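You operate a simulated robot arm through the tools that you are given. There is no shell and no other tool. Be economical: measure what you need, move in short steps, check, and stop when the job is done.

Carry out the task below with a simulated two-armed robot. There is one attempt and no reset: what you move stays moved.

## Task
Hold the scoop pan on the top of the low table steady with one hand, lift the purple dough out of it with the other and set it down on the top of the low table.

The check looks at the end state, three seconds after you hand in, the way a careful person would. Anything else that was tipped, shoved, dropped, spilled or broken makes it a failure.

## Robot
Two 7-joint arms with two-finger parallel grippers on one trunk, on a base that drives. Base frame: it is fixed to the floor where the robot stands at the start and does not move with it; the origin is under the middle of the robot, x ahead of it, y to its left, z up. Units: m, rad, N and s.
The left shoulder is at the start at [0.05, 0.177, 1.004], the right one opposite. With the tool pointing down near the work surface each hand reaches from about 0.1 to 0.66 m from the robot's upright axis, wherever it stands, measured 20 degrees to its own side. Places, roughly: top of the low table [0.6, -0.2, 0.5]. Payload 3.43 kg a hand.
The TCP of each hand is the grasp point between the finger pads, 0.034 m short of the fingertips. In the tool frame z runs along the fingers and y along their closing line. The gripper opens to 0.128 m. The fingers are 0.024 m wide and 0.012 m thick; the gripper's body (0.048 by 0.13 m) begins 0.096 m behind the TCP.
Orientation is that of the tool frame in the base frame, as [roll, pitch, yaw] about the fixed x, y, z axes, in that order (R = Rz(yaw) Ry(pitch) Rx(roll)). With the fingers straight down and closing along the base's y, the tool's x points along the base's -x, its y along +y and its z along -z.

## Interface
- The arms move only by the tool nudge_tool. It takes "left_commands", "right_commands" or both (then of equal length, played together; a hand with none holds still); each is one flat list of numbers, 7 for each row, row after row: the shift along the base's x, y, z in mm, then the turn, a rotation vector about the base's x, y, z in rad, then the finger opening in mm, from 0 to 128. In form: [x, y, z, ax, ay, az, fingers, x, y, z, ax, ay, az, fingers, ...]. A call has 1 to 10 rows; each row shifts and turns the commanded pose from where the row before left it. A row lasts 0.2 s, in which the tool goes at most 0.05 m and 0.15 rad; a call with a longer step from one row to the next is refused whole, and so is a gripper value outside its range. Where a pose cannot be reached the arm comes as near as it can. A force on the tool above 40 N (or 10 N above the force at the start of the call, whichever is more), or a blocked arm, ends the call early, and 0.2 s more pass. Each finger travels about 0.108 m/s and halts on what it meets, pressing with about 28 N; the grip force reading is that of the motor and also rises with nothing between the fingers. The clock runs only during rows and for 0.2 s after the last one: add rows that do not move to give the fingers time. It gives the time, the measured TCP pose, the force on the tool (base axes), the opening and the grip force at its end, in the units of the frame above (readings bear some noise), with the torque about the TCP (base axes, N m) and any sound that the robot's microphone picked up.
- Cameras (640 x 400 px; columns grow to the right, rows downward): "scene" is now at [0.1391, -0.0143, 1.1354]; the picture's right is [-0.21, -0.98, 0.00], its down [-0.83, 0.18, -0.52] and it looks along [0.51, -0.11, -0.85] (base axes); focal length 292 px, centre (320, 200). "left" rides on the left gripper at [0.076, 0.011, -0.16] in its tool frame; the picture's right is [-0.15, 0.99, 0.00], its down [-0.88, -0.13, -0.46] and it looks along [-0.45, -0.07, 0.89] (tool axes); focal length 234 px, centre (320, 200). "right" rides on the right gripper at [0.076, -0.011, -0.16] in its tool frame; the picture's right is [0.15, 0.99, 0.00], its down [-0.88, 0.13, -0.46] and it looks along [-0.45, 0.07, 0.89] (tool axes); focal length 234 px, centre (320, 200). There is no depth. A picture from a camera that has moved, and an enlarged one, comes with that camera's place and axes in the base frame and with its lens.
- grab_frame(camera): a new picture of that camera. It takes no simulated time.
- raise_lower(by): slides the trunk up (or, below 0, down) by that many m; the arms and the scene camera ride with it, the base frame stays. It gives what a move gives, with no picture.
- roll_base(legs): drives the robot by 1 to 6 legs, each [ahead, turn to the left] in m and rad, along the robot's own axes; the way and the turn of a leg run together, so that a leg with both is an arc; at most 1.5 m and 3.142 rad a leg. The arms and the cameras ride along, it lands a little off, and it stops where it bumps. It gives what a move gives.
- turn_head(pan, tilt): turns the head with the scene camera to pan (to the left, within 1.396 rad either way) and tilt (down, from -0.506 to 1.204), counted from straight ahead of the robot. It gives what a move gives.
- close_up(camera, box): a new picture of the part [left, top, right, bottom] of that camera's present view, enlarged. It takes no simulated time.
- close_job(): hands the job in; it is judged then, once.

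Work in short steps. Places have to be worked out from the pictures, the camera data and where the tool is seen: move nearer, look again, correct. Check each grasp and each placing, and mend what went wrong. You have 120 turns and 88 pictures in all, those below and enlarged ones among them. Open the grippers and draw the arms clear of the work before you hand the job in, unless the task says otherwise; then end with one line.

The tools are called after "Request:" as a command line: name --argument value ..., lists and objects as JSON in quotes. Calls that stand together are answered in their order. nudge_tool: Moves the arms, as the interface text tells. Its arguments: {"type":"object","properties":{"left_commands":{"type":"array","items":{"type":"number"}},"right_commands":{"type":"array","items":{"type":"number"}}},"required":[]} The other tools are called the same way: raise_lower (by) slides the trunk up or down; roll_base (legs) drives the base; turn_head (pan, tilt) turns the head that bears the scene camera; grab_frame (camera) takes a picture; close_up (camera, box) takes an enlarged picture of a part of a camera's view; close_job () hands the job in.

At the start:

```text
t: 0.0
left_eef_pos: [0.4408, 0.0167, 0.8218]
left_tcp_rot: [3.142, 0.002, 3.14]
left_wrist_force: [-0.1, 0.4, -0.4]
left_torque: [0.01, 0.03, -0.01]
left_width: 0.1282
left_grip_force: 0.0
right_eef_pos: [0.3363, -0.2855, 0.7964]
right_tcp_rot: [3.142, 0.0, 3.14]
right_wrist_force: [0.9, 0.0, 0.6]
right_torque: [0.02, 0.03, 0.0]
right_width: 0.1281
right_grip_force: 0.1
trunk travel left (down, up): [-0.175, 0.226]
robot x, y, heading: [0.0008, 0.0027, -0.004]
head pan, tilt: [-0.211, 1.019]
```

scene: 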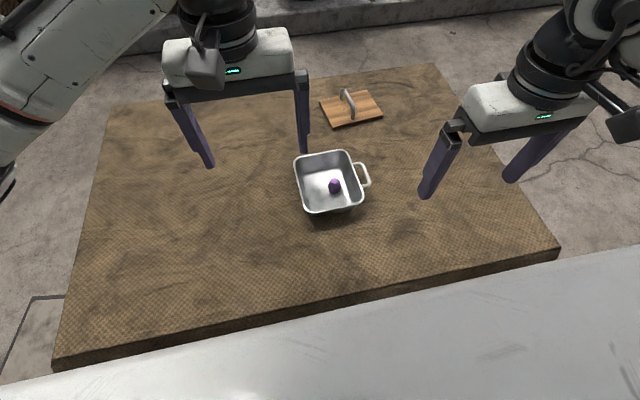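
right: 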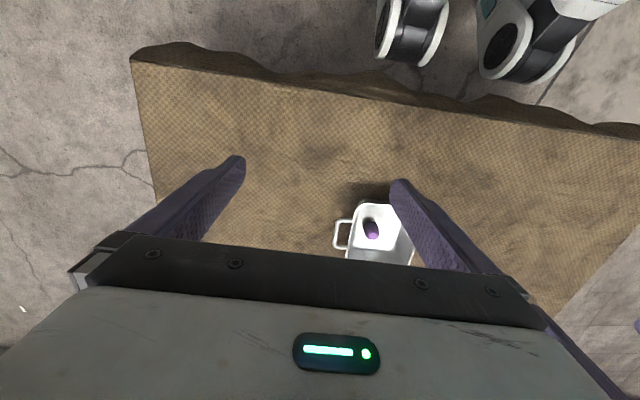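
left: 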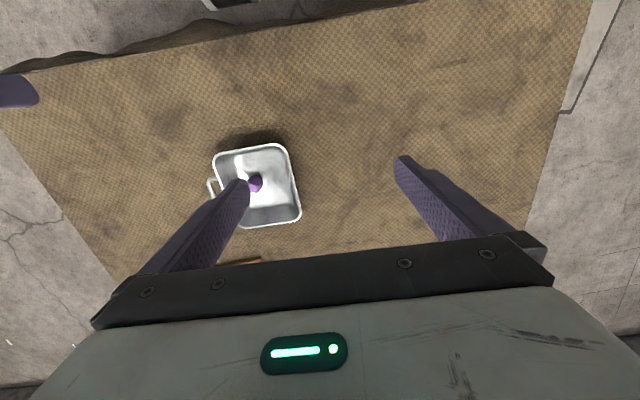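

I'll enlarge the scene view on the pan to get its outline, height and the dough.

Request:
close_up --camera "scene" --box '[270, 130, 398, 210]'

Request:
close_up --camera "left" --box '[180, 120, 340, 240]'

```text
5.00 times, centred on (334, 170) of scene
camera zoom: at [0.1391, -0.0143, 1.1354], right [-0.21, -0.98, 0.0], down [-0.83, 0.18, -0.52], along [0.51, -0.11, -0.85], focal length 1460 px, centre (250, 350)
```

zoom: 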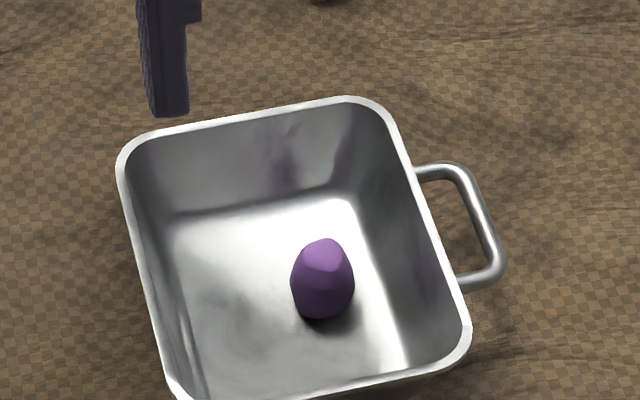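

```text
3.33 times, centred on (260, 180) of left
camera zoom: at [0.3645, 0.0275, 0.9806], right [0.15, 0.99, 0.0], down [0.88, -0.13, 0.46], along [0.45, -0.07, -0.89], focal length 781 px, centre (520, 267)
```

zoom: 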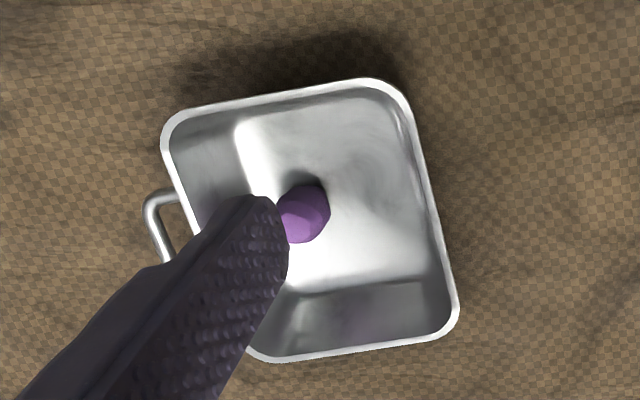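

The dough sits at about (0.534, -0.137, 0.53). The pan rim is at z≈0.572, spanning x 0.455–0.605 and y -0.187 to -0.048. The left hand will pinch the left wall, tilted outwards, and the right hand will pick up the dough closing along x. I'll pre-position both hands high.

Request:
nudge_tool --left_commands '[8, -4, -12, -0.03, 0, 0, 60, 8, -4, -12, -0.03, 0, 0, 60, 8, -4, -12, -0.03, 0, 0, 60, 8, -4, -12, -0.03, 0, 0, 60, 8, -4, -12, -0.03, 0, 0, 60, 8, -4, -12, -0.03, 0, 0, 60, 8, -4, -12, -0.03, 0, 0, 60, 8, -4, -12, -0.03, 0, 0, 60, 8, -4, -12, -0.03, 0, 0, 60, 8, -4, -12, -0.03, 0, 0, 60]' --right_commands '[0, 0, 0, 0, 0, 0.15, 80, 0, 0, 0, 0, 0, 0.15, 80, 0, 0, 0, 0, 0, 0.15, 80, 0, 0, 0, 0, 0, 0.15, 80, 0, 0, 0, 0, 0, 0.15, 80, 0, 0, 0, 0, 0, 0.15, 80, 0, 0, 0, 0, 0, 0.15, 80, 0, 0, 0, 0, 0, 0.15, 80, 0, 0, 0, 0, 0, 0.15, 80, 0, 0, 0, 0, 0, 0.15, 80]'

Request:
grab_frame --camera "scene"

Request:
grab_frame --camera "left"

Request:
grab_frame --camera "right"

```text
t: 2.2
left_eef_pos: [0.5195, -0.023, 0.7001]
left_tcp_rot: [-2.842, -0.001, 3.142]
left_wrist_force: [0.1, 0.1, 0.4]
left_torque: [0.04, 0.0, -0.01]
left_width: 0.0599
left_grip_force: 0.1
right_eef_pos: [0.2734, -0.1902, 0.7705]
right_tcp_rot: [-3.131, -0.002, -1.752]
right_wrist_force: [0.0, 0.1, -0.1]
right_torque: [0.0, 0.0, 0.01]
right_width: 0.0804
right_grip_force: 0.0
right hand out of reach, approached as far as the arm can: row 7, 8, 9, 10
trunk travel left (down, up): [-0.175, 0.226]
robot x, y, heading: [0.0008, 0.0014, -0.002]
head pan, tilt: [-0.211, 1.019]
```

```text
82 pictures are left
camera scene: at [0.1389, -0.0145, 1.1354], right [-0.21, -0.98, 0.0], down [-0.83, 0.18, -0.52], along [0.51, -0.11, -0.85], focal length 292 px, centre (320, 200)
```

scene: 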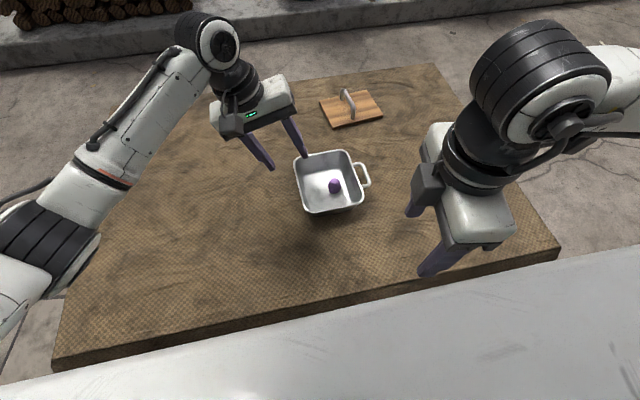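

```text
81 pictures are left
camera left: at [0.4441, 0.0342, 0.8489], right [0.15, 0.94, -0.29], down [0.88, 0.01, 0.47], along [0.45, -0.33, -0.83], focal length 234 px, centre (320, 200)
```

left: 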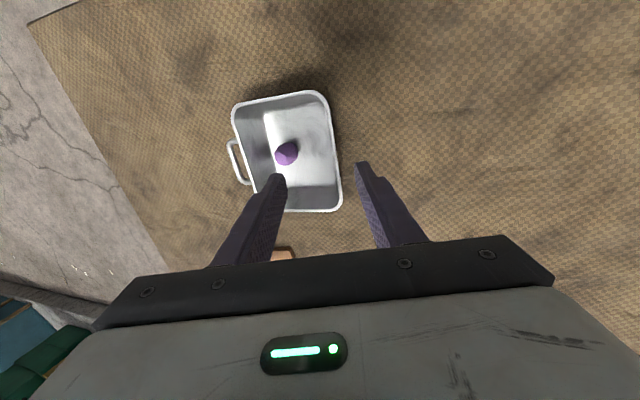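

```text
80 pictures are left
camera right: at [0.2696, -0.2669, 0.9303], right [-1.0, 0.03, -0.01], down [0.03, 0.89, 0.45], along [0.02, 0.45, -0.89], focal length 234 px, centre (320, 200)
```

right: 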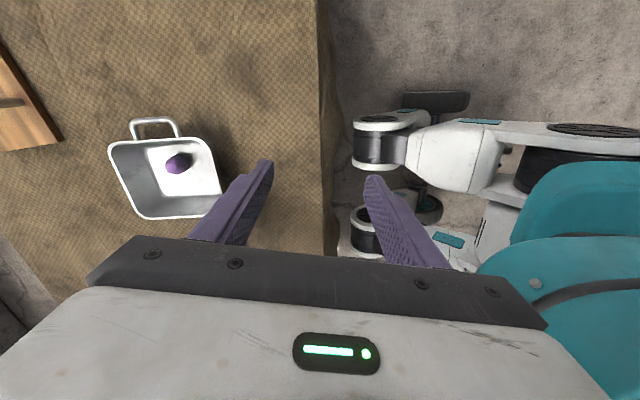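

The left hand reached its pose, and the rim's outer edge reads y≈-0.048. The right hand hit a yaw limit close to the body. I'll lower the left hand to just above the rim while the right moves outward.

Request:
nudge_tool --left_commands '[1, -3, -15, 0, 0, 0, 60, 1, -3, -15, 0, 0, 0, 60, 1, -3, -15, 0, 0, 0, 60, 1, -3, -15, 0, 0, 0, 60, 1, -4, -15, 0, 0, 0, 60, 0, -4, -15, 0, 0, 0, 60]' --right_commands '[22, -10, -5, 0.03, 0, 0, 80, 22, -10, -5, 0.03, 0, 0, 80, 22, -10, -5, 0.03, 0, 0, 80, 22, -10, -5, 0.03, 0, 0, 80, 22, -10, -5, 0.04, 0, 0, 80, 22, -10, -5, 0.04, 0, 0, 80]'

Request:
grab_frame --camera "left"

Request:
grab_frame --camera "scene"

```text
t: 3.6
left_eef_pos: [0.5267, -0.044, 0.6115]
left_tcp_rot: [-2.84, 0.001, -3.141]
left_wrist_force: [-0.7, 0.4, -1.0]
left_torque: [0.01, 0.01, -0.03]
left_width: 0.06
left_grip_force: 0.1
right_eef_pos: [0.2779, -0.1665, 0.7997]
right_tcp_rot: [3.14, 0.088, -1.742]
right_wrist_force: [-0.3, 0.6, 0.7]
right_torque: [-0.04, -0.01, 0.04]
right_width: 0.0799
right_grip_force: 0.1
right hand out of reach, approached as far as the arm can: row 1, 2, 3, 4, 5, 6
trunk travel left (down, up): [-0.175, 0.226]
robot x, y, heading: [0.0003, -0.0011, 0.0]
head pan, tilt: [-0.211, 1.019]
```

```text
79 pictures are left
camera left: at [0.4509, 0.0136, 0.7592], right [0.15, 0.95, -0.29], down [0.88, 0.01, 0.47], along [0.45, -0.33, -0.83], focal length 234 px, centre (320, 200)
```

left: 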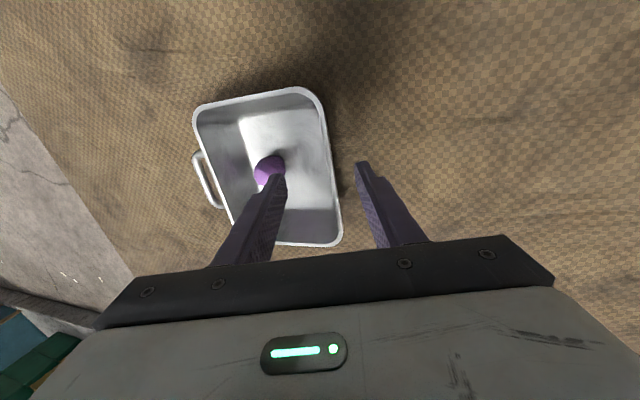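

```text
78 pictures are left
camera scene: at [0.1389, -0.0141, 1.1355], right [-0.21, -0.98, 0.0], down [-0.83, 0.18, -0.53], along [0.51, -0.11, -0.85], focal length 292 px, centre (320, 200)
```

scene: 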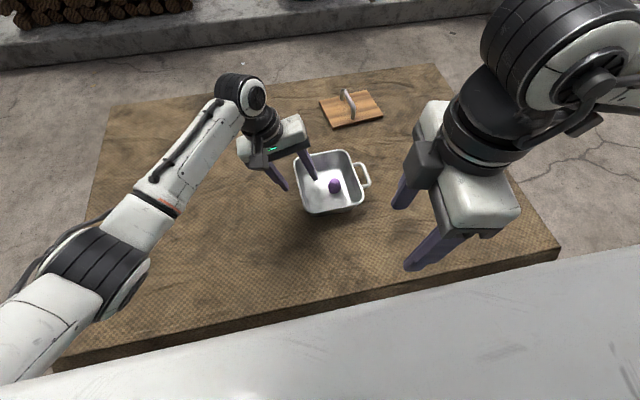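

The right wrist is stuck at a joint limit, so I'll yaw it back before reaching out. The left fingers straddle the rim well, so I'll lower them onto the wall with a slightly narrower opening.

Request:
nudge_tool --left_commands '[0, -1.6, -9, 0, 0, 0, 50, 0, -1.6, -9, 0, 0, 0, 50, 0, -1.6, -9, 0, 0, 0, 50, 0, -1.6, -9, 0, 0, 0, 50, 0, -1.6, -9, 0, 0, 0, 50, 0, 0, 0, 0, 0, 0, 50]' --right_commands '[0, -10, 0, 0, 0, -0.15, 80, 0, -10, 0, 0, 0, -0.15, 80, 0, -10, 0, 0, 0, -0.15, 80, 0, -10, 0, 0, 0, -0.15, 80, 0, -10, 0, 0, 0, -0.15, 80, 0, 0, 0, 0, 0, 0, 80]'

Request:
grab_frame --camera "left"

Request:
close_up --camera "scene" --box '[256, 110, 416, 210]'

```text
t: 5.0
left_eef_pos: [0.5256, -0.0512, 0.5676]
left_tcp_rot: [-2.841, -0.002, -3.141]
left_wrist_force: [0.3, -0.1, -0.2]
left_torque: [0.01, 0.02, -0.01]
left_width: 0.05
left_grip_force: 0.1
right_eef_pos: [0.291, -0.2132, 0.7988]
right_tcp_rot: [3.138, 0.086, -2.495]
right_wrist_force: [-0.3, -0.6, 0.1]
right_torque: [0.02, 0.02, 0.0]
right_width: 0.08
right_grip_force: 0.1
right hand out of reach, approached as far as the arm can: row 3, 4
trunk travel left (down, up): [-0.175, 0.226]
robot x, y, heading: [0.0, -0.0011, 0.004]
head pan, tilt: [-0.211, 1.019]
```

```text
77 pictures are left
camera left: at [0.4496, 0.0068, 0.7161], right [0.15, 0.94, -0.29], down [0.88, 0.01, 0.47], along [0.45, -0.33, -0.83], focal length 234 px, centre (320, 200)
```

left: 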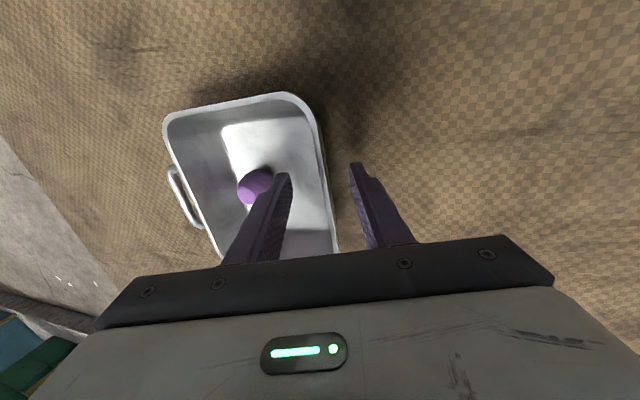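

```text
4.00 times, centred on (336, 160) of scene
camera zoom: at [0.1391, -0.0143, 1.1354], right [-0.21, -0.98, 0.0], down [-0.83, 0.18, -0.52], along [0.51, -0.11, -0.85], focal length 1168 px, centre (256, 360)
```

zoom: 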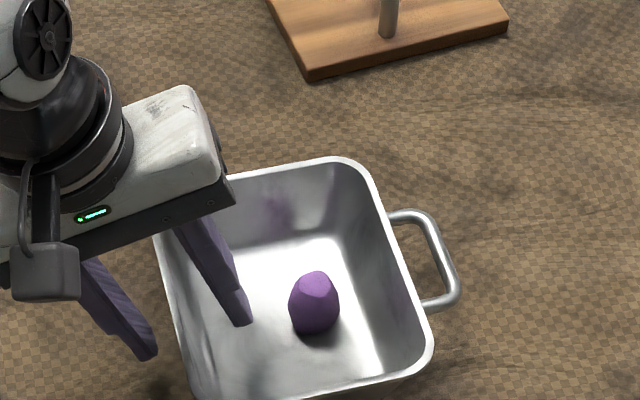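

The left fingers are centred on the wall, so I'll close slowly on it.

Request:
nudge_tool --left_commands '[0, 0, 0, 0, 0, 0, 40, 0, 0, 0, 0, 0, 0, 30, 0, 0, 0, 0, 0, 0, 22, 0, 0, 0, 0, 0, 0, 16, 0, 0, 0, 0, 0, 0, 12, 0, 0, 0, 0, 0, 0, 8, 0, 0, 0, 0, 0, 0, 4, 0, 0, 0, 0, 0, 0, 0, 0, 0, 0, 0, 0, 0, 0]'

Request:
close_up --camera "scene" --box '[256, 110, 416, 210]'

```text
t: 7.0
left_eef_pos: [0.5245, -0.0496, 0.567]
left_tcp_rot: [-2.841, 0.0, -3.142]
left_wrist_force: [-0.5, 0.4, -1.3]
left_torque: [0.17, -0.01, -0.03]
left_width: 0.0024
left_grip_force: 27.6
right_eef_pos: [0.2906, -0.2141, 0.8002]
right_tcp_rot: [3.141, 0.085, -2.493]
right_wrist_force: [-0.4, 0.3, 0.6]
right_torque: [-0.02, 0.01, 0.01]
right_width: 0.08
right_grip_force: 0.0
trunk travel left (down, up): [-0.175, 0.226]
robot x, y, heading: [-0.0018, 0.0026, 0.001]
head pan, tilt: [-0.211, 1.019]
```

```text
4.00 times, centred on (336, 160) of scene
camera zoom: at [0.1392, -0.0144, 1.1353], right [-0.21, -0.98, 0.0], down [-0.83, 0.18, -0.52], along [0.51, -0.11, -0.85], focal length 1168 px, centre (256, 360)
```

zoom: 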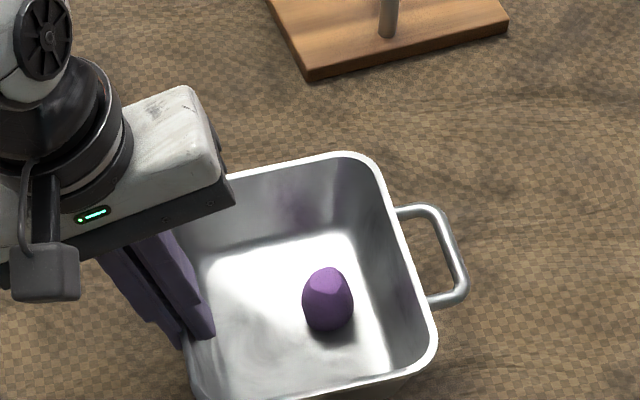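

The wall is held (2.4 mm thick, 27.6 N). The pan shifted by a few mm and the dough is now at about (0.537, -0.147). I'll bring the right hand forward, staying to the right of the pan.

Request:
nudge_tool --right_commands '[21, -3, -8, 0.03, 0, 0, 80, 21, -3, -8, 0.03, 0, 0, 80, 21, -3, -8, 0.03, 0, 0, 80, 21, -3, -8, 0.03, 0, 0, 80, 21, -3, -8, 0.03, 0, 0, 80, 21, -3, -8, 0.03, 0, 0, 80, 21, -3, -8, 0.03, 0, 0, 80, 21, -3, -8, 0.03, 0, 0, 80, 21, -3, -8, 0.03, 0, 0, 80, 21, -3, -8, 0.03, 0, 0, 80]'

Request:
grab_frame --camera "scene"

```text
t: 9.2
left_eef_pos: [0.5255, -0.0508, 0.5667]
left_tcp_rot: [-2.841, 0.0, 3.141]
left_wrist_force: [0.4, -0.7, -2.3]
left_torque: [0.21, 0.04, -0.02]
left_width: 0.0022
left_grip_force: 27.8
right_eef_pos: [0.4452, -0.2372, 0.7399]
right_tcp_rot: [2.953, 0.221, -2.52]
right_wrist_force: [0.2, -1.0, 0.3]
right_torque: [0.01, -0.01, -0.01]
right_width: 0.0799
right_grip_force: 0.0
right hand out of reach, approached as far as the arm can: row 8, 9, 10
trunk travel left (down, up): [-0.175, 0.226]
robot x, y, heading: [-0.0024, -0.0004, 0.001]
head pan, tilt: [-0.211, 1.019]
```

```text
74 pictures are left
camera scene: at [0.1392, -0.0144, 1.1353], right [-0.21, -0.98, 0.0], down [-0.83, 0.18, -0.52], along [0.51, -0.11, -0.85], focal length 292 px, centre (320, 200)
```

scene: 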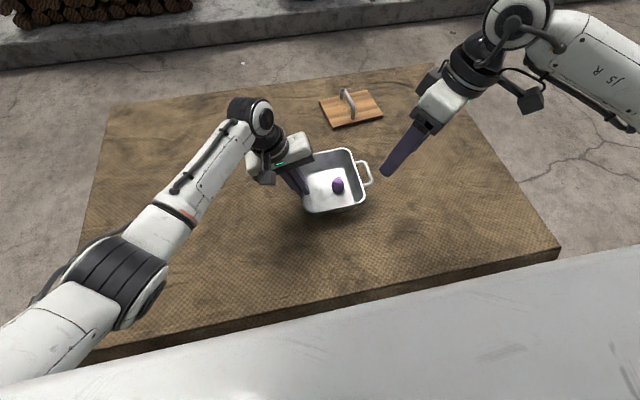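

The right hand is limited by the combination of tilt and yaw. I'll untilt it and probe how much yaw this farther spot allows.

Request:
nudge_tool --right_commands '[5, 0, 0, -0.07, 0, 0, 80, 5, 0, 0, -0.07, 0, 0, 80, 5, 0, 0, -0.07, 0, 0, 80, 5, 0, 0, -0.07, 0, 0, 80, 5, 0, 0, 0, 0.06, 0.1, 80, 5, 0, 0, 0, 0, 0.1, 80, 5, 0, 0, 0, 0, 0.1, 80, 5, 0, 0, 0, 0, 0.1, 80, 5, 0, 0, 0, 0, 0.1, 80, 5, 0, 0, 0, 0, 0.1, 80]'

```text
t: 11.4
left_eef_pos: [0.5242, -0.0502, 0.5675]
left_tcp_rot: [-2.842, 0.001, 3.141]
left_wrist_force: [0.4, -0.1, -2.5]
left_torque: [0.22, 0.01, -0.03]
left_width: 0.0025
left_grip_force: 28.0
right_eef_pos: [0.4107, -0.2247, 0.7576]
right_tcp_rot: [-3.138, 0.007, -2.194]
right_wrist_force: [-0.1, -0.1, 0.5]
right_torque: [0.0, -0.03, 0.0]
right_width: 0.0799
right_grip_force: 0.0
right hand out of reach, approached as far as the arm can: row 6, 7, 8, 9, 10
trunk travel left (down, up): [-0.175, 0.226]
robot x, y, heading: [-0.0001, -0.0006, -0.002]
head pan, tilt: [-0.211, 1.019]
```

Positive yaw tops out near 0.9 rad. I'll probe the other way (negative yaw), moving a bit away from the left hand first.

Request:
nudge_tool --right_commands '[0, -6, 0, 0, 0, -0.15, 70, 0, -6, 0, 0, 0, -0.15, 70, 0, -6, 0, 0, 0, -0.15, 70, 0, -6, 0, 0, 0, -0.15, 70, 0, -6, 0, 0, 0, -0.15, 70, 0, -6, 0, 0, 0, -0.15, 70, 0, -6, 0, 0, 0, -0.15, 70, 0, -6, 0, 0, 0, -0.15, 70, 0, -6, 0, 0, 0, -0.15, 70, 0, 0, 0, 0, 0, -0.15, 70]'

Request:
nudge_tool --right_commands '[5, 0, 0, 0, 0, -0.15, 70, 5, 0, 0, 0, 0, -0.15, 70, 5, 0, 0, 0, 0, -0.15, 70, 5, 0, 0, 0, 0, -0.15, 70, 5, 0, 0, 0, 0, -0.15, 70, 5, 0, 0, 0, 0, -0.15, 70]'

Request:
grab_frame --camera "scene"

```text
t: 13.6
left_eef_pos: [0.5249, -0.0508, 0.5675]
left_tcp_rot: [-2.843, -0.001, -3.139]
left_wrist_force: [0.0, 0.4, -1.8]
left_torque: [0.16, 0.03, -0.02]
left_width: 0.0026
left_grip_force: 28.3
right_eef_pos: [0.4089, -0.279, 0.7567]
right_tcp_rot: [-3.138, 0.006, 2.589]
right_wrist_force: [-0.1, -0.2, 0.6]
right_torque: [-0.02, -0.02, 0.03]
right_width: 0.0699
right_grip_force: 0.2
trunk travel left (down, up): [-0.175, 0.226]
robot x, y, heading: [0.0026, 0.0039, -0.0]
head pan, tilt: [-0.211, 1.019]
```

```text
t: 15.0
left_eef_pos: [0.5253, -0.0505, 0.5673]
left_tcp_rot: [-2.841, 0.001, 3.141]
left_wrist_force: [-1.0, 0.4, -2.2]
left_torque: [0.18, 0.03, 0.03]
left_width: 0.0024
left_grip_force: 27.8
right_eef_pos: [0.4389, -0.2769, 0.7578]
right_tcp_rot: [-3.135, 0.009, 1.689]
right_wrist_force: [-0.1, 0.0, -0.1]
right_torque: [-0.01, 0.01, -0.03]
right_width: 0.0699
right_grip_force: 0.0
trunk travel left (down, up): [-0.175, 0.226]
robot x, y, heading: [-0.0013, 0.0023, -0.002]
head pan, tilt: [-0.211, 1.019]
```

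```text
73 pictures are left
camera scene: at [0.1393, -0.0143, 1.1353], right [-0.21, -0.98, 0.0], down [-0.83, 0.18, -0.52], along [0.51, -0.11, -0.85], focal length 292 px, centre (320, 200)
```

scene: 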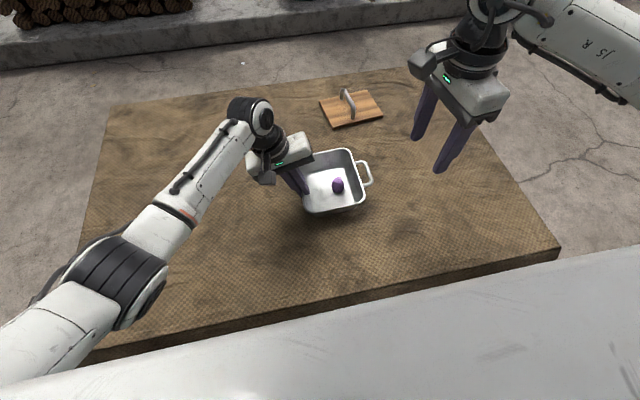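

Negative yaw works. I'll tilt the right hand by 0.35 rad about x, so its body leans away from the left hand, and move to a standoff along the approach line at (0.537, -0.216, 0.735).

Request:
nudge_tool --right_commands '[12, 6, -2, 0.044, 0, -0.015, 60, 12, 6, -2, 0.044, 0, -0.015, 60, 12, 6, -3, 0.044, 0, -0.015, 60, 12, 6, -3, 0.044, 0, -0.015, 60, 12, 6, -3, 0.044, 0, -0.015, 60, 12, 6, -3, 0.044, 0, -0.015, 60, 12, 6, -3, 0.044, 0, -0.015, 60, 14, 6, -3, 0.044, 0, -0.015, 60]'

Request:
grab_frame --camera "right"

Request:
grab_frame --camera "scene"

```text
t: 16.8
left_eef_pos: [0.5253, -0.0497, 0.5678]
left_tcp_rot: [-2.841, 0.001, -3.141]
left_wrist_force: [-0.5, 0.2, -2.1]
left_torque: [0.21, 0.03, -0.04]
left_width: 0.0024
left_grip_force: 27.5
right_eef_pos: [0.5396, -0.2297, 0.7353]
right_tcp_rot: [3.124, -0.345, 1.575]
right_wrist_force: [-0.1, 0.4, 0.4]
right_torque: [0.01, -0.01, 0.0]
right_width: 0.0601
right_grip_force: 0.0
trunk travel left (down, up): [-0.175, 0.226]
robot x, y, heading: [-0.0015, 0.0034, -0.0]
head pan, tilt: [-0.211, 1.019]
```

```text
72 pictures are left
camera right: at [0.5239, -0.212, 0.9105], right [0.99, 0.14, 0.07], down [0.13, -0.98, 0.13], along [0.08, -0.12, -0.99], focal length 234 px, centre (320, 200)
```

right: 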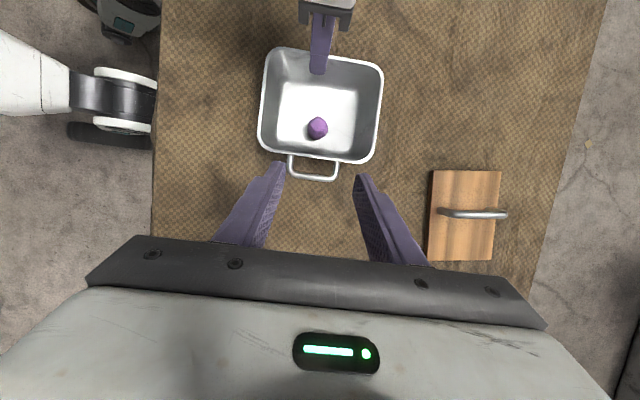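

```text
71 pictures are left
camera scene: at [0.1393, -0.0144, 1.1353], right [-0.21, -0.98, 0.0], down [-0.83, 0.18, -0.52], along [0.51, -0.11, -0.85], focal length 292 px, centre (320, 200)
```

scene: 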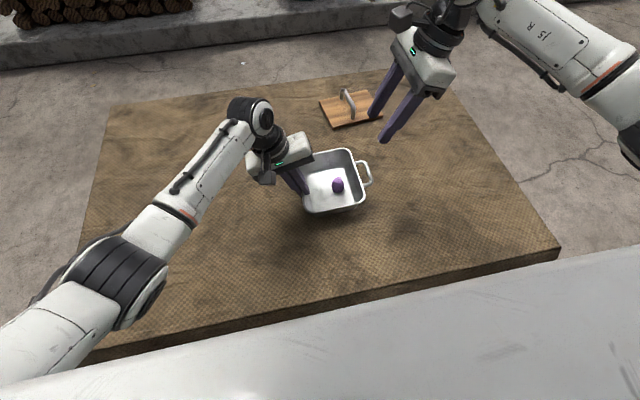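

The right camera puts the dough at (0.535, -0.145), which agrees with the scene view. I'll approach to just above rim level.

Request:
nudge_tool --right_commands '[-0.6, 6.8, -13.8, 0, 0, 0, 56, -0.6, 6.8, -13.8, 0, 0, 0, 56, -0.6, 6.8, -13.8, 0, 0, 0, 56, -0.6, 6.8, -13.8, 0, 0, 0, 56, -0.6, 6.8, -13.8, 0, 0, 0, 56, -0.6, 6.8, -13.8, 0, 0, 0, 56, -0.6, 6.8, -13.8, 0, 0, 0, 56, -0.6, 6.8, -13.8, 0, 0, 0, 56]'

Request:
grab_frame --camera "right"

Request:
close_up --camera "scene" --box '[240, 80, 432, 220]'

```text
t: 18.6
left_eef_pos: [0.5236, -0.0506, 0.5674]
left_tcp_rot: [-2.842, 0.0, 3.141]
left_wrist_force: [0.2, -0.6, -2.0]
left_torque: [0.21, -0.02, 0.03]
left_width: 0.0022
left_grip_force: 27.9
right_eef_pos: [0.5338, -0.1766, 0.6244]
right_tcp_rot: [3.124, -0.342, 1.575]
right_wrist_force: [0.4, 0.5, -0.7]
right_torque: [0.01, 0.01, -0.01]
right_width: 0.0564
right_grip_force: 0.1
trunk travel left (down, up): [-0.175, 0.226]
robot x, y, heading: [0.0006, -0.0032, 0.002]
head pan, tilt: [-0.211, 1.019]
```

```text
70 pictures are left
camera right: at [0.5189, -0.1584, 0.8], right [0.99, 0.14, 0.07], down [0.13, -0.98, 0.14], along [0.08, -0.13, -0.99], focal length 234 px, centre (320, 200)
```

right: 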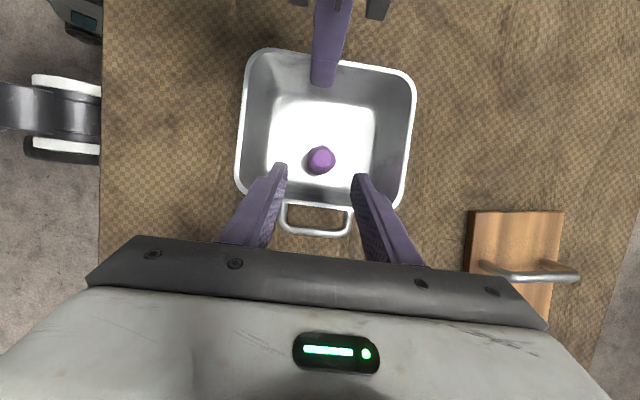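

```text
2.86 times, centred on (336, 150) of scene
camera zoom: at [0.1392, -0.0144, 1.1353], right [-0.21, -0.98, 0.0], down [-0.83, 0.18, -0.52], along [0.51, -0.11, -0.85], focal length 834 px, centre (274, 343)
```

zoom: 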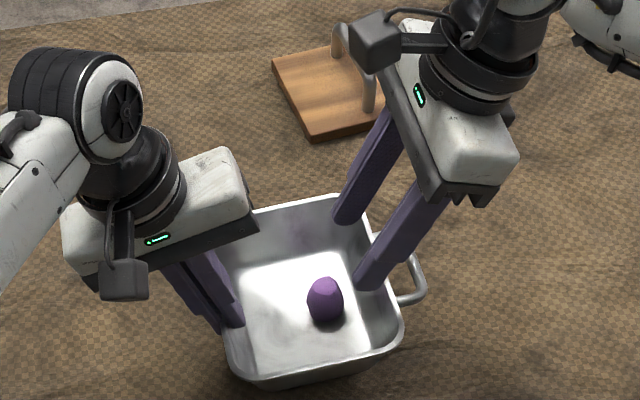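

Dough is confirmed at (0.5355, -0.148), and the fingers straddle it with room inside the rim. I'll descend into the pan.

Request:
nudge_tool --right_commands '[0.2, 3.4, -10.3, 0, 0, 0, 56, 0.2, 3.4, -10.3, 0, 0, 0, 56, 0.2, 3.4, -10.3, 0, 0, 0, 56, 0.2, 3.4, -10.3, 0, 0, 0, 56, 0.2, 3.4, -10.3, 0, 0, 0, 56, 0.2, 3.4, -10.3, 0, 0, 0, 56, 0.2, 3.4, -10.3, 0, 0, 0, 56, 0, 0, 0, 0, 0, 0, 56]'

Request:
grab_frame --camera "right"

Request:
close_up --camera "scene" --box '[256, 110, 416, 210]'

```text
t: 20.4
left_eef_pos: [0.5249, -0.0482, 0.5661]
left_tcp_rot: [-2.843, 0.001, 3.141]
left_wrist_force: [0.5, 0.8, -2.9]
left_torque: [0.19, 0.02, 0.0]
left_width: 0.0026
left_grip_force: 28.4
right_eef_pos: [0.5335, -0.1519, 0.5526]
right_tcp_rot: [3.124, -0.342, 1.574]
right_wrist_force: [-0.6, 0.0, 0.1]
right_torque: [0.0, -0.01, 0.05]
right_width: 0.0559
right_grip_force: 0.0
trunk travel left (down, up): [-0.175, 0.226]
robot x, y, heading: [0.0012, 0.0033, 0.002]
head pan, tilt: [-0.211, 1.019]
```

```text
68 pictures are left
camera right: at [0.5189, -0.1343, 0.7279], right [0.99, 0.14, 0.07], down [0.13, -0.98, 0.14], along [0.08, -0.13, -0.99], focal length 234 px, centre (320, 200)
```

right: 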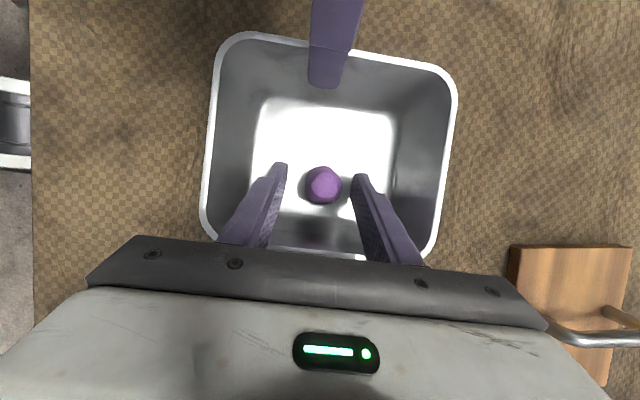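

```text
4.00 times, centred on (336, 160) of scene
camera zoom: at [0.1393, -0.0144, 1.1353], right [-0.21, -0.98, 0.0], down [-0.83, 0.18, -0.52], along [0.51, -0.11, -0.85], focal length 1168 px, centre (256, 360)
```

zoom: 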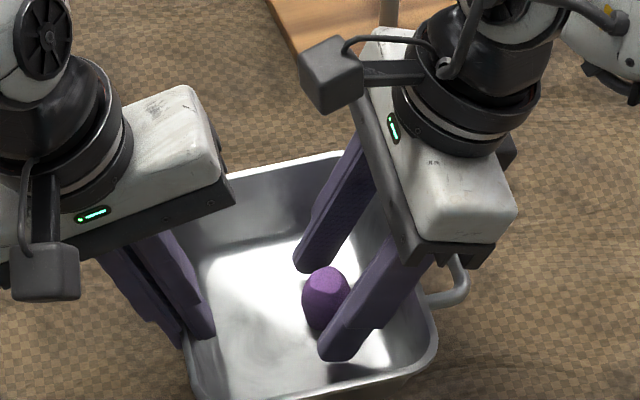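

The fingers are centred around the dough, with tips at z≈0.52. I'll drop 3 mm more and close gently.

Request:
nudge_tool --right_commands '[1, 0, -3, 0, 0, 0, 50, 0, 0, 0, 0, 0, 0, 42, 0, 0, 0, 0, 0, 0, 36, 0, 0, 0, 0, 0, 0, 32, 0, 0, 0, 0, 0, 0, 28, 0, 0, 0, 0, 0, 0, 25, 0, 0, 0, 0, 0, 0, 22, 0, 0, 0, 0, 0, 0, 20]'

Request:
grab_frame --camera "right"

```text
t: 22.2
left_eef_pos: [0.5245, -0.0502, 0.5673]
left_tcp_rot: [-2.841, 0.0, 3.141]
left_wrist_force: [-0.6, 0.8, -2.0]
left_torque: [0.21, 0.02, 0.0]
left_width: 0.0025
left_grip_force: 28.6
right_eef_pos: [0.5349, -0.1513, 0.5496]
right_tcp_rot: [3.125, -0.344, 1.574]
right_wrist_force: [-0.7, 0.8, 0.4]
right_torque: [0.02, -0.01, -0.03]
right_width: 0.033
right_grip_force: 28.0
trunk travel left (down, up): [-0.175, 0.226]
robot x, y, heading: [0.0009, -0.0001, -0.003]
head pan, tilt: [-0.211, 1.019]
```

```text
66 pictures are left
camera right: at [0.52, -0.1341, 0.7253], right [0.99, 0.14, 0.07], down [0.13, -0.98, 0.13], along [0.08, -0.12, -0.99], focal length 234 px, centre (320, 200)
```

right: 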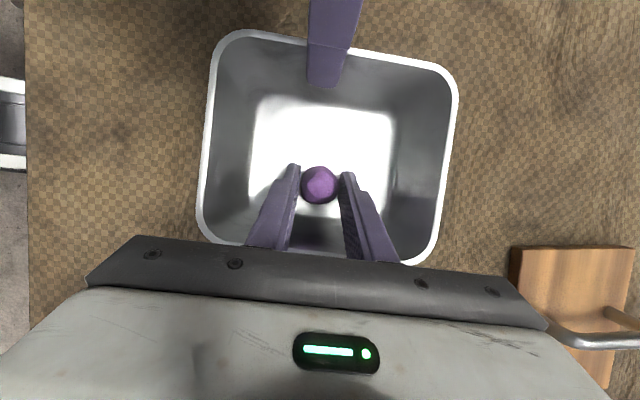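

Dough gripped at 33 mm. I'll lift straight up out of the pan.

Request:
nudge_tool --right_commands '[0, 0, 6, 0, 0, 0, 20, 0, 0, 10, 0, 0, 0, 20, 0, 0, 14, 0, 0, 0, 20, 0, 0, 14, 0, 0, 0, 20, 0, -2, 14, 0, 0, 0, 20, 0, -4, 14, 0, 0, 0, 20, 0, -4, 14, 0, 0, 0, 20, 0, -4, 14, 0, 0, 0, 20]'

Request:
grab_frame --camera "right"

Request:
grab_frame --camera "scene"

```text
t: 24.0
left_eef_pos: [0.5246, -0.0495, 0.5676]
left_tcp_rot: [-2.84, 0.0, -3.141]
left_wrist_force: [0.6, -0.4, -2.0]
left_torque: [0.16, 0.04, 0.01]
left_width: 0.0024
left_grip_force: 28.2
right_eef_pos: [0.5355, -0.1659, 0.6499]
right_tcp_rot: [3.124, -0.343, 1.576]
right_wrist_force: [-0.2, 0.1, 0.5]
right_torque: [-0.01, -0.01, -0.04]
right_width: 0.0331
right_grip_force: 27.9
trunk travel left (down, up): [-0.175, 0.226]
robot x, y, heading: [0.0011, -0.0011, -0.001]
head pan, tilt: [-0.211, 1.019]
```

```text
65 pictures are left
camera right: at [0.5201, -0.1487, 0.8253], right [0.99, 0.14, 0.07], down [0.13, -0.98, 0.14], along [0.08, -0.12, -0.99], focal length 234 px, centre (320, 200)
```

right: 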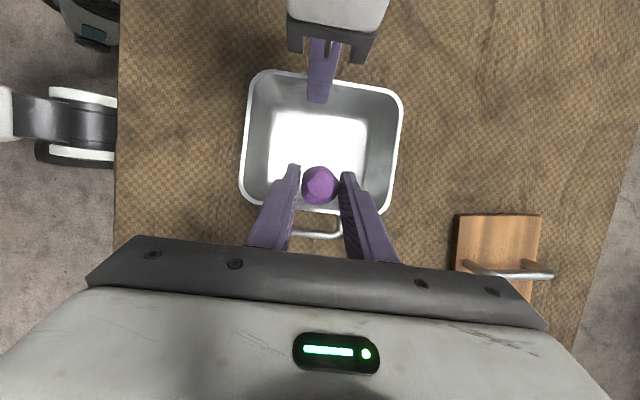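

```text
64 pictures are left
camera scene: at [0.1392, -0.0143, 1.1353], right [-0.21, -0.98, 0.0], down [-0.83, 0.18, -0.52], along [0.51, -0.11, -0.85], focal length 292 px, centre (320, 200)
```

scene: 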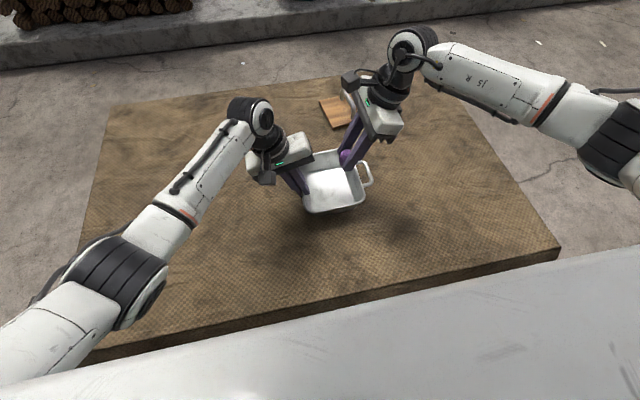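

The dough is out and the pan has not moved. I'll carry it to the clear area right of the pan, at about (0.48, -0.36).

Request:
nudge_tool --right_commands '[-5, -10, 4, 0, 0, 0, 20, -5, -20, 4, 0, 0, 0, 20, -5, -22, 2, 0, 0, 0, 20, -5, -22, 0, 0, 0, 0, 20, -6, -22, 0, 0, 0, 0, 20, -6, -22, 0, 0, 0, 0, 20, -6, -22, 0, 0, 0, 0, 20, -6, -22, 0, 0, 0, 0, 20, -6, -20, 0, 0, 0, 0, 20, -5, -12, 0, 0, 0, 0, 20]'

Request:
nudge_tool --right_commands '[0, 0, -14, 0, 0, 0, 20, 0, 0, -14, 0, 0, 0, 20, 0, 0, -14, 0, 0, 0, 20, 0, 0, -14, 0, 0, 0, 20, 0, 0, -14, 0, 0, 0, 20, 0, 0, -14, 0, 0, 0, 20, 0, 0, -8, 0, 0, 0, 20, 0, 0, -6, 0, 0, 0, 20]'

Request:
grab_frame --camera "right"

Request:
grab_frame --camera "scene"

```text
t: 26.2
left_eef_pos: [0.5263, -0.0496, 0.5678]
left_tcp_rot: [-2.842, 0.0, 3.14]
left_wrist_force: [-0.1, -0.5, -2.8]
left_torque: [0.11, -0.01, 0.0]
left_width: 0.0025
left_grip_force: 27.8
right_eef_pos: [0.4825, -0.3593, 0.6595]
right_tcp_rot: [3.125, -0.344, 1.573]
right_wrist_force: [-0.1, -0.4, -0.1]
right_torque: [0.01, -0.01, -0.02]
right_width: 0.0333
right_grip_force: 28.3
trunk travel left (down, up): [-0.175, 0.226]
robot x, y, heading: [-0.001, 0.0004, -0.001]
head pan, tilt: [-0.211, 1.019]
```

```text
t: 28.0
left_eef_pos: [0.5253, -0.0502, 0.567]
left_tcp_rot: [-2.841, 0.0, -3.141]
left_wrist_force: [0.7, -0.3, -1.6]
left_torque: [0.16, 0.01, 0.01]
left_width: 0.0024
left_grip_force: 27.5
right_eef_pos: [0.4803, -0.3599, 0.5624]
right_tcp_rot: [3.125, -0.342, 1.575]
right_wrist_force: [0.1, 0.1, -1.1]
right_torque: [0.0, -0.01, 0.01]
right_width: 0.0328
right_grip_force: 28.1
trunk travel left (down, up): [-0.175, 0.226]
robot x, y, heading: [0.0014, 0.0017, -0.0]
head pan, tilt: [-0.211, 1.019]
```

```text
63 pictures are left
camera right: at [0.4662, -0.3429, 0.7372], right [0.99, 0.14, 0.07], down [0.13, -0.98, 0.14], along [0.08, -0.13, -0.99], focal length 234 px, centre (320, 200)
```

right: 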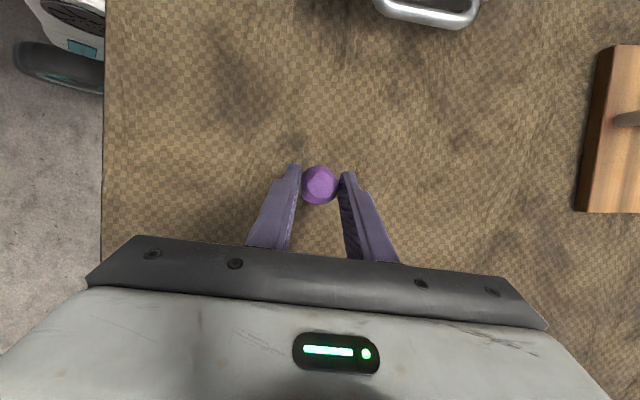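

```text
62 pictures are left
camera scene: at [0.1392, -0.0144, 1.1353], right [-0.21, -0.98, 0.0], down [-0.83, 0.18, -0.52], along [0.51, -0.11, -0.85], focal length 292 px, centre (320, 200)
```

scene: 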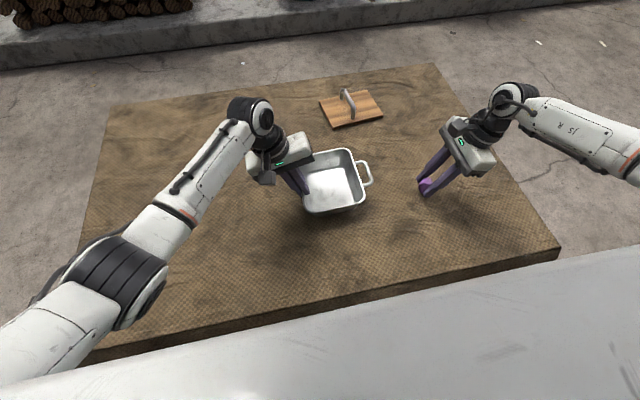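

The spot is clear. I'll lower in small steps and watch for contact.

Request:
nudge_tool --right_commands '[0, 0, -5, 0, 0, 0, 20, 0, 0, -4, 0, 0, 0, 20, 0, 0, -3, 0, 0, 0, 20, 0, 0, -2, 0, 0, 0, 20, 0, 0, 0, 0, 0, 0, 20]'

Request:
close_up --camera "scene" --box '[390, 150, 470, 210]'

```text
t: 29.2
left_eef_pos: [0.5253, -0.0498, 0.5668]
left_tcp_rot: [-2.842, 0.0, -3.142]
left_wrist_force: [0.6, -0.3, -3.1]
left_torque: [0.16, 0.01, 0.03]
left_width: 0.0023
left_grip_force: 28.3
right_eef_pos: [0.4796, -0.3586, 0.548]
right_tcp_rot: [3.124, -0.345, 1.575]
right_wrist_force: [-0.6, -0.5, -1.2]
right_torque: [-0.01, -0.01, 0.01]
right_width: 0.033
right_grip_force: 27.7
trunk travel left (down, up): [-0.175, 0.226]
robot x, y, heading: [-0.0008, 0.0012, -0.002]
head pan, tilt: [-0.211, 1.019]
```

```text
6.67 times, centred on (430, 180) of scene
camera zoom: at [0.1392, -0.0144, 1.1353], right [-0.21, -0.98, 0.0], down [-0.83, 0.18, -0.52], along [0.51, -0.11, -0.85], focal length 1947 px, centre (-413, 333)
```

zoom: 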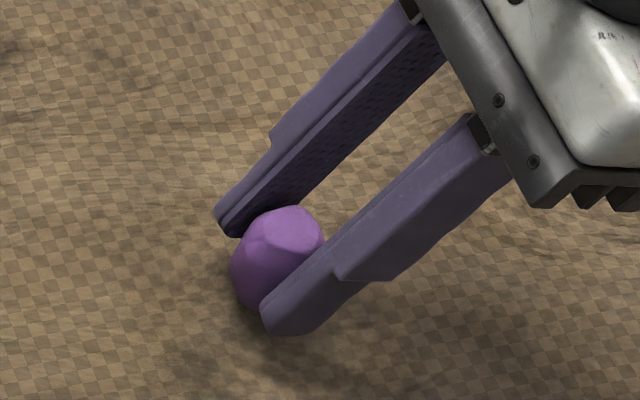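

No firm contact yet; I'll continue at 1.5 mm steps.

Request:
nudge_tool --right_commands '[0, 0, -1.5, 0, 0, 0, 20, 0, 0, -1.5, 0, 0, 0, 20, 0, 0, 0, 0, 0, 0, 20]'

Request:
nudge_tool --right_commands '[0, 0, -1.5, 0, 0, 0, 20, 0, 0, -1.5, 0, 0, 0, 20, 0, 0, 0, 0, 0, 0, 20]'

Request:
close_up --camera "scene" --box '[390, 150, 470, 210]'

```text
t: 30.0
left_eef_pos: [0.5262, -0.0497, 0.5683]
left_tcp_rot: [-2.841, 0.0, 3.141]
left_wrist_force: [-1.0, 0.7, -2.2]
left_torque: [0.16, 0.03, -0.01]
left_width: 0.0023
left_grip_force: 28.1
right_eef_pos: [0.4796, -0.3583, 0.5457]
right_tcp_rot: [3.124, -0.342, 1.575]
right_wrist_force: [-0.3, 0.3, -0.3]
right_torque: [-0.01, -0.03, 0.01]
right_width: 0.0334
right_grip_force: 27.7
trunk travel left (down, up): [-0.175, 0.226]
robot x, y, heading: [-0.0022, -0.0024, -0.003]
head pan, tilt: [-0.211, 1.019]
```

```text
t: 30.8
left_eef_pos: [0.5254, -0.051, 0.5676]
left_tcp_rot: [-2.841, 0.0, 3.141]
left_wrist_force: [-0.3, 0.0, -2.6]
left_torque: [0.14, 0.03, 0.03]
left_width: 0.0023
left_grip_force: 28.2
right_eef_pos: [0.4801, -0.3586, 0.5424]
right_tcp_rot: [3.124, -0.345, 1.574]
right_wrist_force: [0.1, -1.2, 0.2]
right_torque: [0.0, -0.01, -0.01]
right_width: 0.0329
right_grip_force: 28.1
trunk travel left (down, up): [-0.175, 0.226]
robot x, y, heading: [0.0023, 0.0023, 0.004]
head pan, tilt: [-0.211, 1.019]
```

```text
6.67 times, centred on (430, 180) of scene
camera zoom: at [0.1392, -0.0144, 1.1353], right [-0.21, -0.98, 0.0], down [-0.83, 0.18, -0.52], along [0.51, -0.11, -0.85], focal length 1947 px, centre (-413, 333)
```

zoom: 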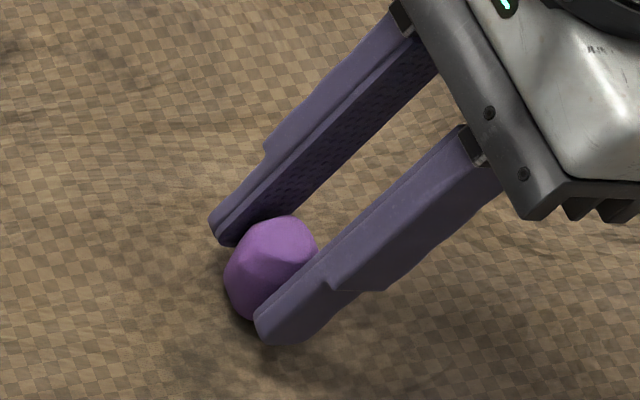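

Still no contact force at z=0.542; I'll go on.

Request:
nudge_tool --right_commands '[0, 0, -1, 0, 0, 0, 20, 0, 0, -1, 0, 0, 0, 20, 0, 0, 0, 0, 0, 0, 20]'

Request:
nudge_tool --right_commands '[0, 0, -1, 0, 0, 0, 20, 0, 0, -1, 0, 0, 0, 20, 0, 0, 0, 0, 0, 0, 20]'

```text
t: 31.6
left_eef_pos: [0.5246, -0.0501, 0.568]
left_tcp_rot: [-2.841, 0.0, -3.14]
left_wrist_force: [-0.4, 0.2, -2.3]
left_torque: [0.19, 0.02, 0.01]
left_width: 0.0024
left_grip_force: 28.0
right_eef_pos: [0.4806, -0.3585, 0.5409]
right_tcp_rot: [3.122, -0.344, 1.573]
right_wrist_force: [-0.3, -0.8, 5.3]
right_torque: [0.05, 0.06, 0.03]
right_width: 0.0333
right_grip_force: 27.9
trunk travel left (down, up): [-0.175, 0.226]
robot x, y, heading: [0.0025, -0.0005, -0.002]
head pan, tilt: [-0.211, 1.019]
```

```text
t: 32.4
left_eef_pos: [0.524, -0.0512, 0.5692]
left_tcp_rot: [-2.841, 0.002, 3.141]
left_wrist_force: [0.2, 0.1, -1.6]
left_torque: [0.15, 0.03, -0.02]
left_width: 0.0026
left_grip_force: 28.2
right_eef_pos: [0.4813, -0.3583, 0.5407]
right_tcp_rot: [3.12, -0.345, 1.576]
right_wrist_force: [-3.8, -1.6, 20.3]
right_torque: [0.25, 0.22, 0.09]
right_width: 0.033
right_grip_force: 27.7
trunk travel left (down, up): [-0.175, 0.226]
robot x, y, heading: [-0.0006, 0.0025, 0.007]
head pan, tilt: [-0.211, 1.019]
```

The dough rests on the table (contact at about 0.541). I'll ease up 2 mm to relieve the force, then open slowly.

Request:
nudge_tool --right_commands '[0, 0, 2, 0, 0, 0, 20, 0, 0, 0, 0, 0, 0, 32, 0, 0, 0, 0, 0, 0, 35, 0, 0, 0, 0, 0, 0, 38, 0, 0, 0, 0, 0, 0, 42, 0, 0, 0, 0, 0, 0, 50, 0, 0, 0, 0, 0, 0, 60]'

Request:
close_up --camera "scene" --box '[390, 150, 470, 210]'

Request:
grab_frame --camera "right"

```text
t: 34.0
left_eef_pos: [0.5249, -0.0506, 0.5668]
left_tcp_rot: [-2.841, -0.001, 3.141]
left_wrist_force: [0.3, -0.2, -1.8]
left_torque: [0.15, 0.02, 0.0]
left_width: 0.0022
left_grip_force: 28.0
right_eef_pos: [0.4794, -0.3595, 0.5404]
right_tcp_rot: [3.125, -0.344, 1.575]
right_wrist_force: [0.1, -0.6, 1.3]
right_torque: [0.0, -0.03, 0.03]
right_width: 0.06
right_grip_force: 0.2
trunk travel left (down, up): [-0.175, 0.226]
robot x, y, heading: [-0.0003, 0.0012, 0.003]
head pan, tilt: [-0.211, 1.019]
```

```text
6.67 times, centred on (430, 180) of scene
camera zoom: at [0.1392, -0.0144, 1.1353], right [-0.21, -0.98, 0.0], down [-0.83, 0.18, -0.52], along [0.51, -0.11, -0.85], focal length 1947 px, centre (-413, 333)
```

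zoom: 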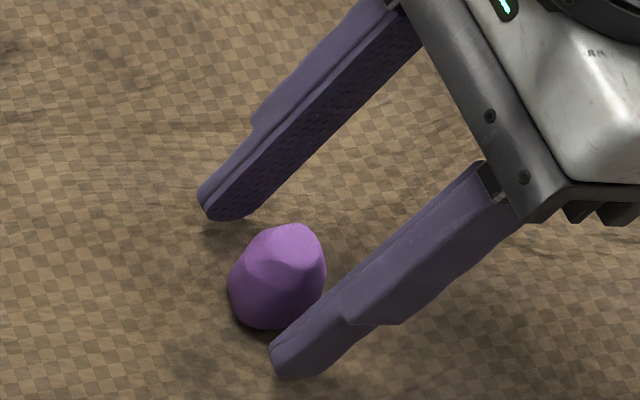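

```text
58 pictures are left
camera right: at [0.4656, -0.3425, 0.7156], right [0.99, 0.14, 0.07], down [0.13, -0.98, 0.13], along [0.08, -0.13, -0.99], focal length 234 px, centre (320, 200)
```

right: 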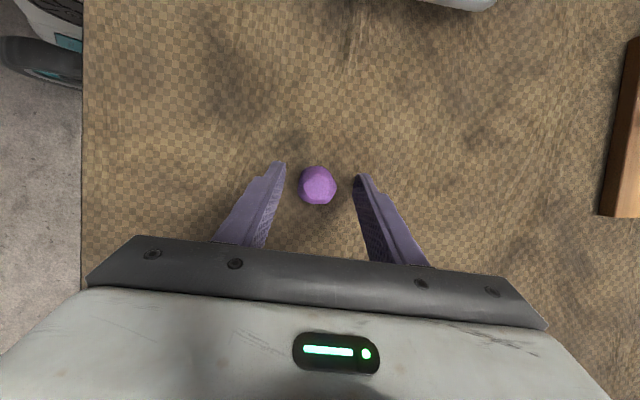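

The dough stands free. I'll withdraw the right hand along its fingers and open the left gripper gradually.

Request:
nudge_tool --left_commands '[0, 0, 0, 0, 0, 0, 0, 0, 0, 0, 0, 0, 0, 0, 0, 0, 0, 0, 0, 0, 4, 0, 0, 0, 0, 0, 0, 8, 0, 0, 0, 0, 0, 0, 14, 0, 0, 0, 0, 0, 0, 22, 0, 0, 0, 0, 0, 0, 32, 0, 0, 0, 0, 0, 0, 40, 0, 0, 0, 0, 0, 0, 46, 0, 0, 0, 0, 0, 0, 46]' --right_commands '[0, -4, 11, 0, 0, 0, 64, 0, -5, 14, 0, 0, 0, 64, 0, -5, 14, 0, 0, 0, 64, 0, -5, 14, 0, 0, 0, 64, 0, -5, 14, 0, 0, 0, 64, 0, -5, 14, 0, 0, 0, 64, 0, -5, 14, 0, 0, 0, 64, 0, -5, 14, 0, 0, 0, 64, 0, -5, 14, 0, 0, 0, 64, 0, -5, 14, 0, 0, 0, 64]'

Request:
grab_frame --camera "left"

Request:
grab_frame --camera "scene"

```text
t: 36.2
left_eef_pos: [0.5243, -0.0497, 0.5662]
left_tcp_rot: [-2.842, 0.0, 3.14]
left_wrist_force: [-0.3, 0.8, -0.4]
left_torque: [0.01, 0.01, 0.03]
left_width: 0.0461
left_grip_force: 0.0
right_eef_pos: [0.4797, -0.4104, 0.6765]
right_tcp_rot: [3.125, -0.344, 1.575]
right_wrist_force: [0.9, 0.4, -0.4]
right_torque: [-0.04, 0.0, -0.02]
right_width: 0.064
right_grip_force: 0.1
trunk travel left (down, up): [-0.175, 0.226]
robot x, y, heading: [-0.0013, -0.0022, -0.005]
head pan, tilt: [-0.211, 1.019]
```

```text
57 pictures are left
camera left: at [0.4496, 0.0069, 0.7162], right [0.15, 0.94, -0.29], down [0.88, 0.01, 0.47], along [0.45, -0.33, -0.83], focal length 234 px, centre (320, 200)
```

left: 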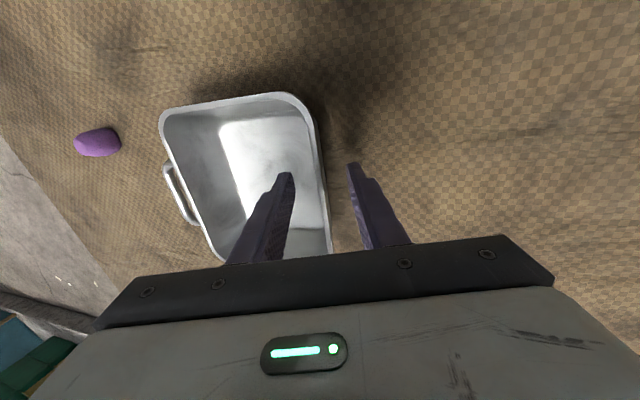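

```text
56 pictures are left
camera scene: at [0.1391, -0.0143, 1.1353], right [-0.21, -0.98, 0.0], down [-0.83, 0.18, -0.52], along [0.51, -0.11, -0.85], focal length 292 px, centre (320, 200)
```

scene: 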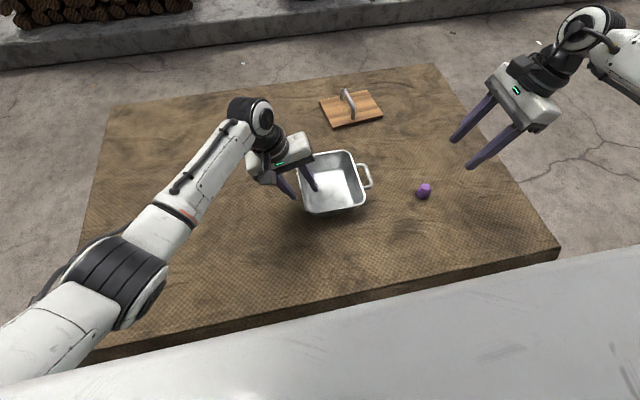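

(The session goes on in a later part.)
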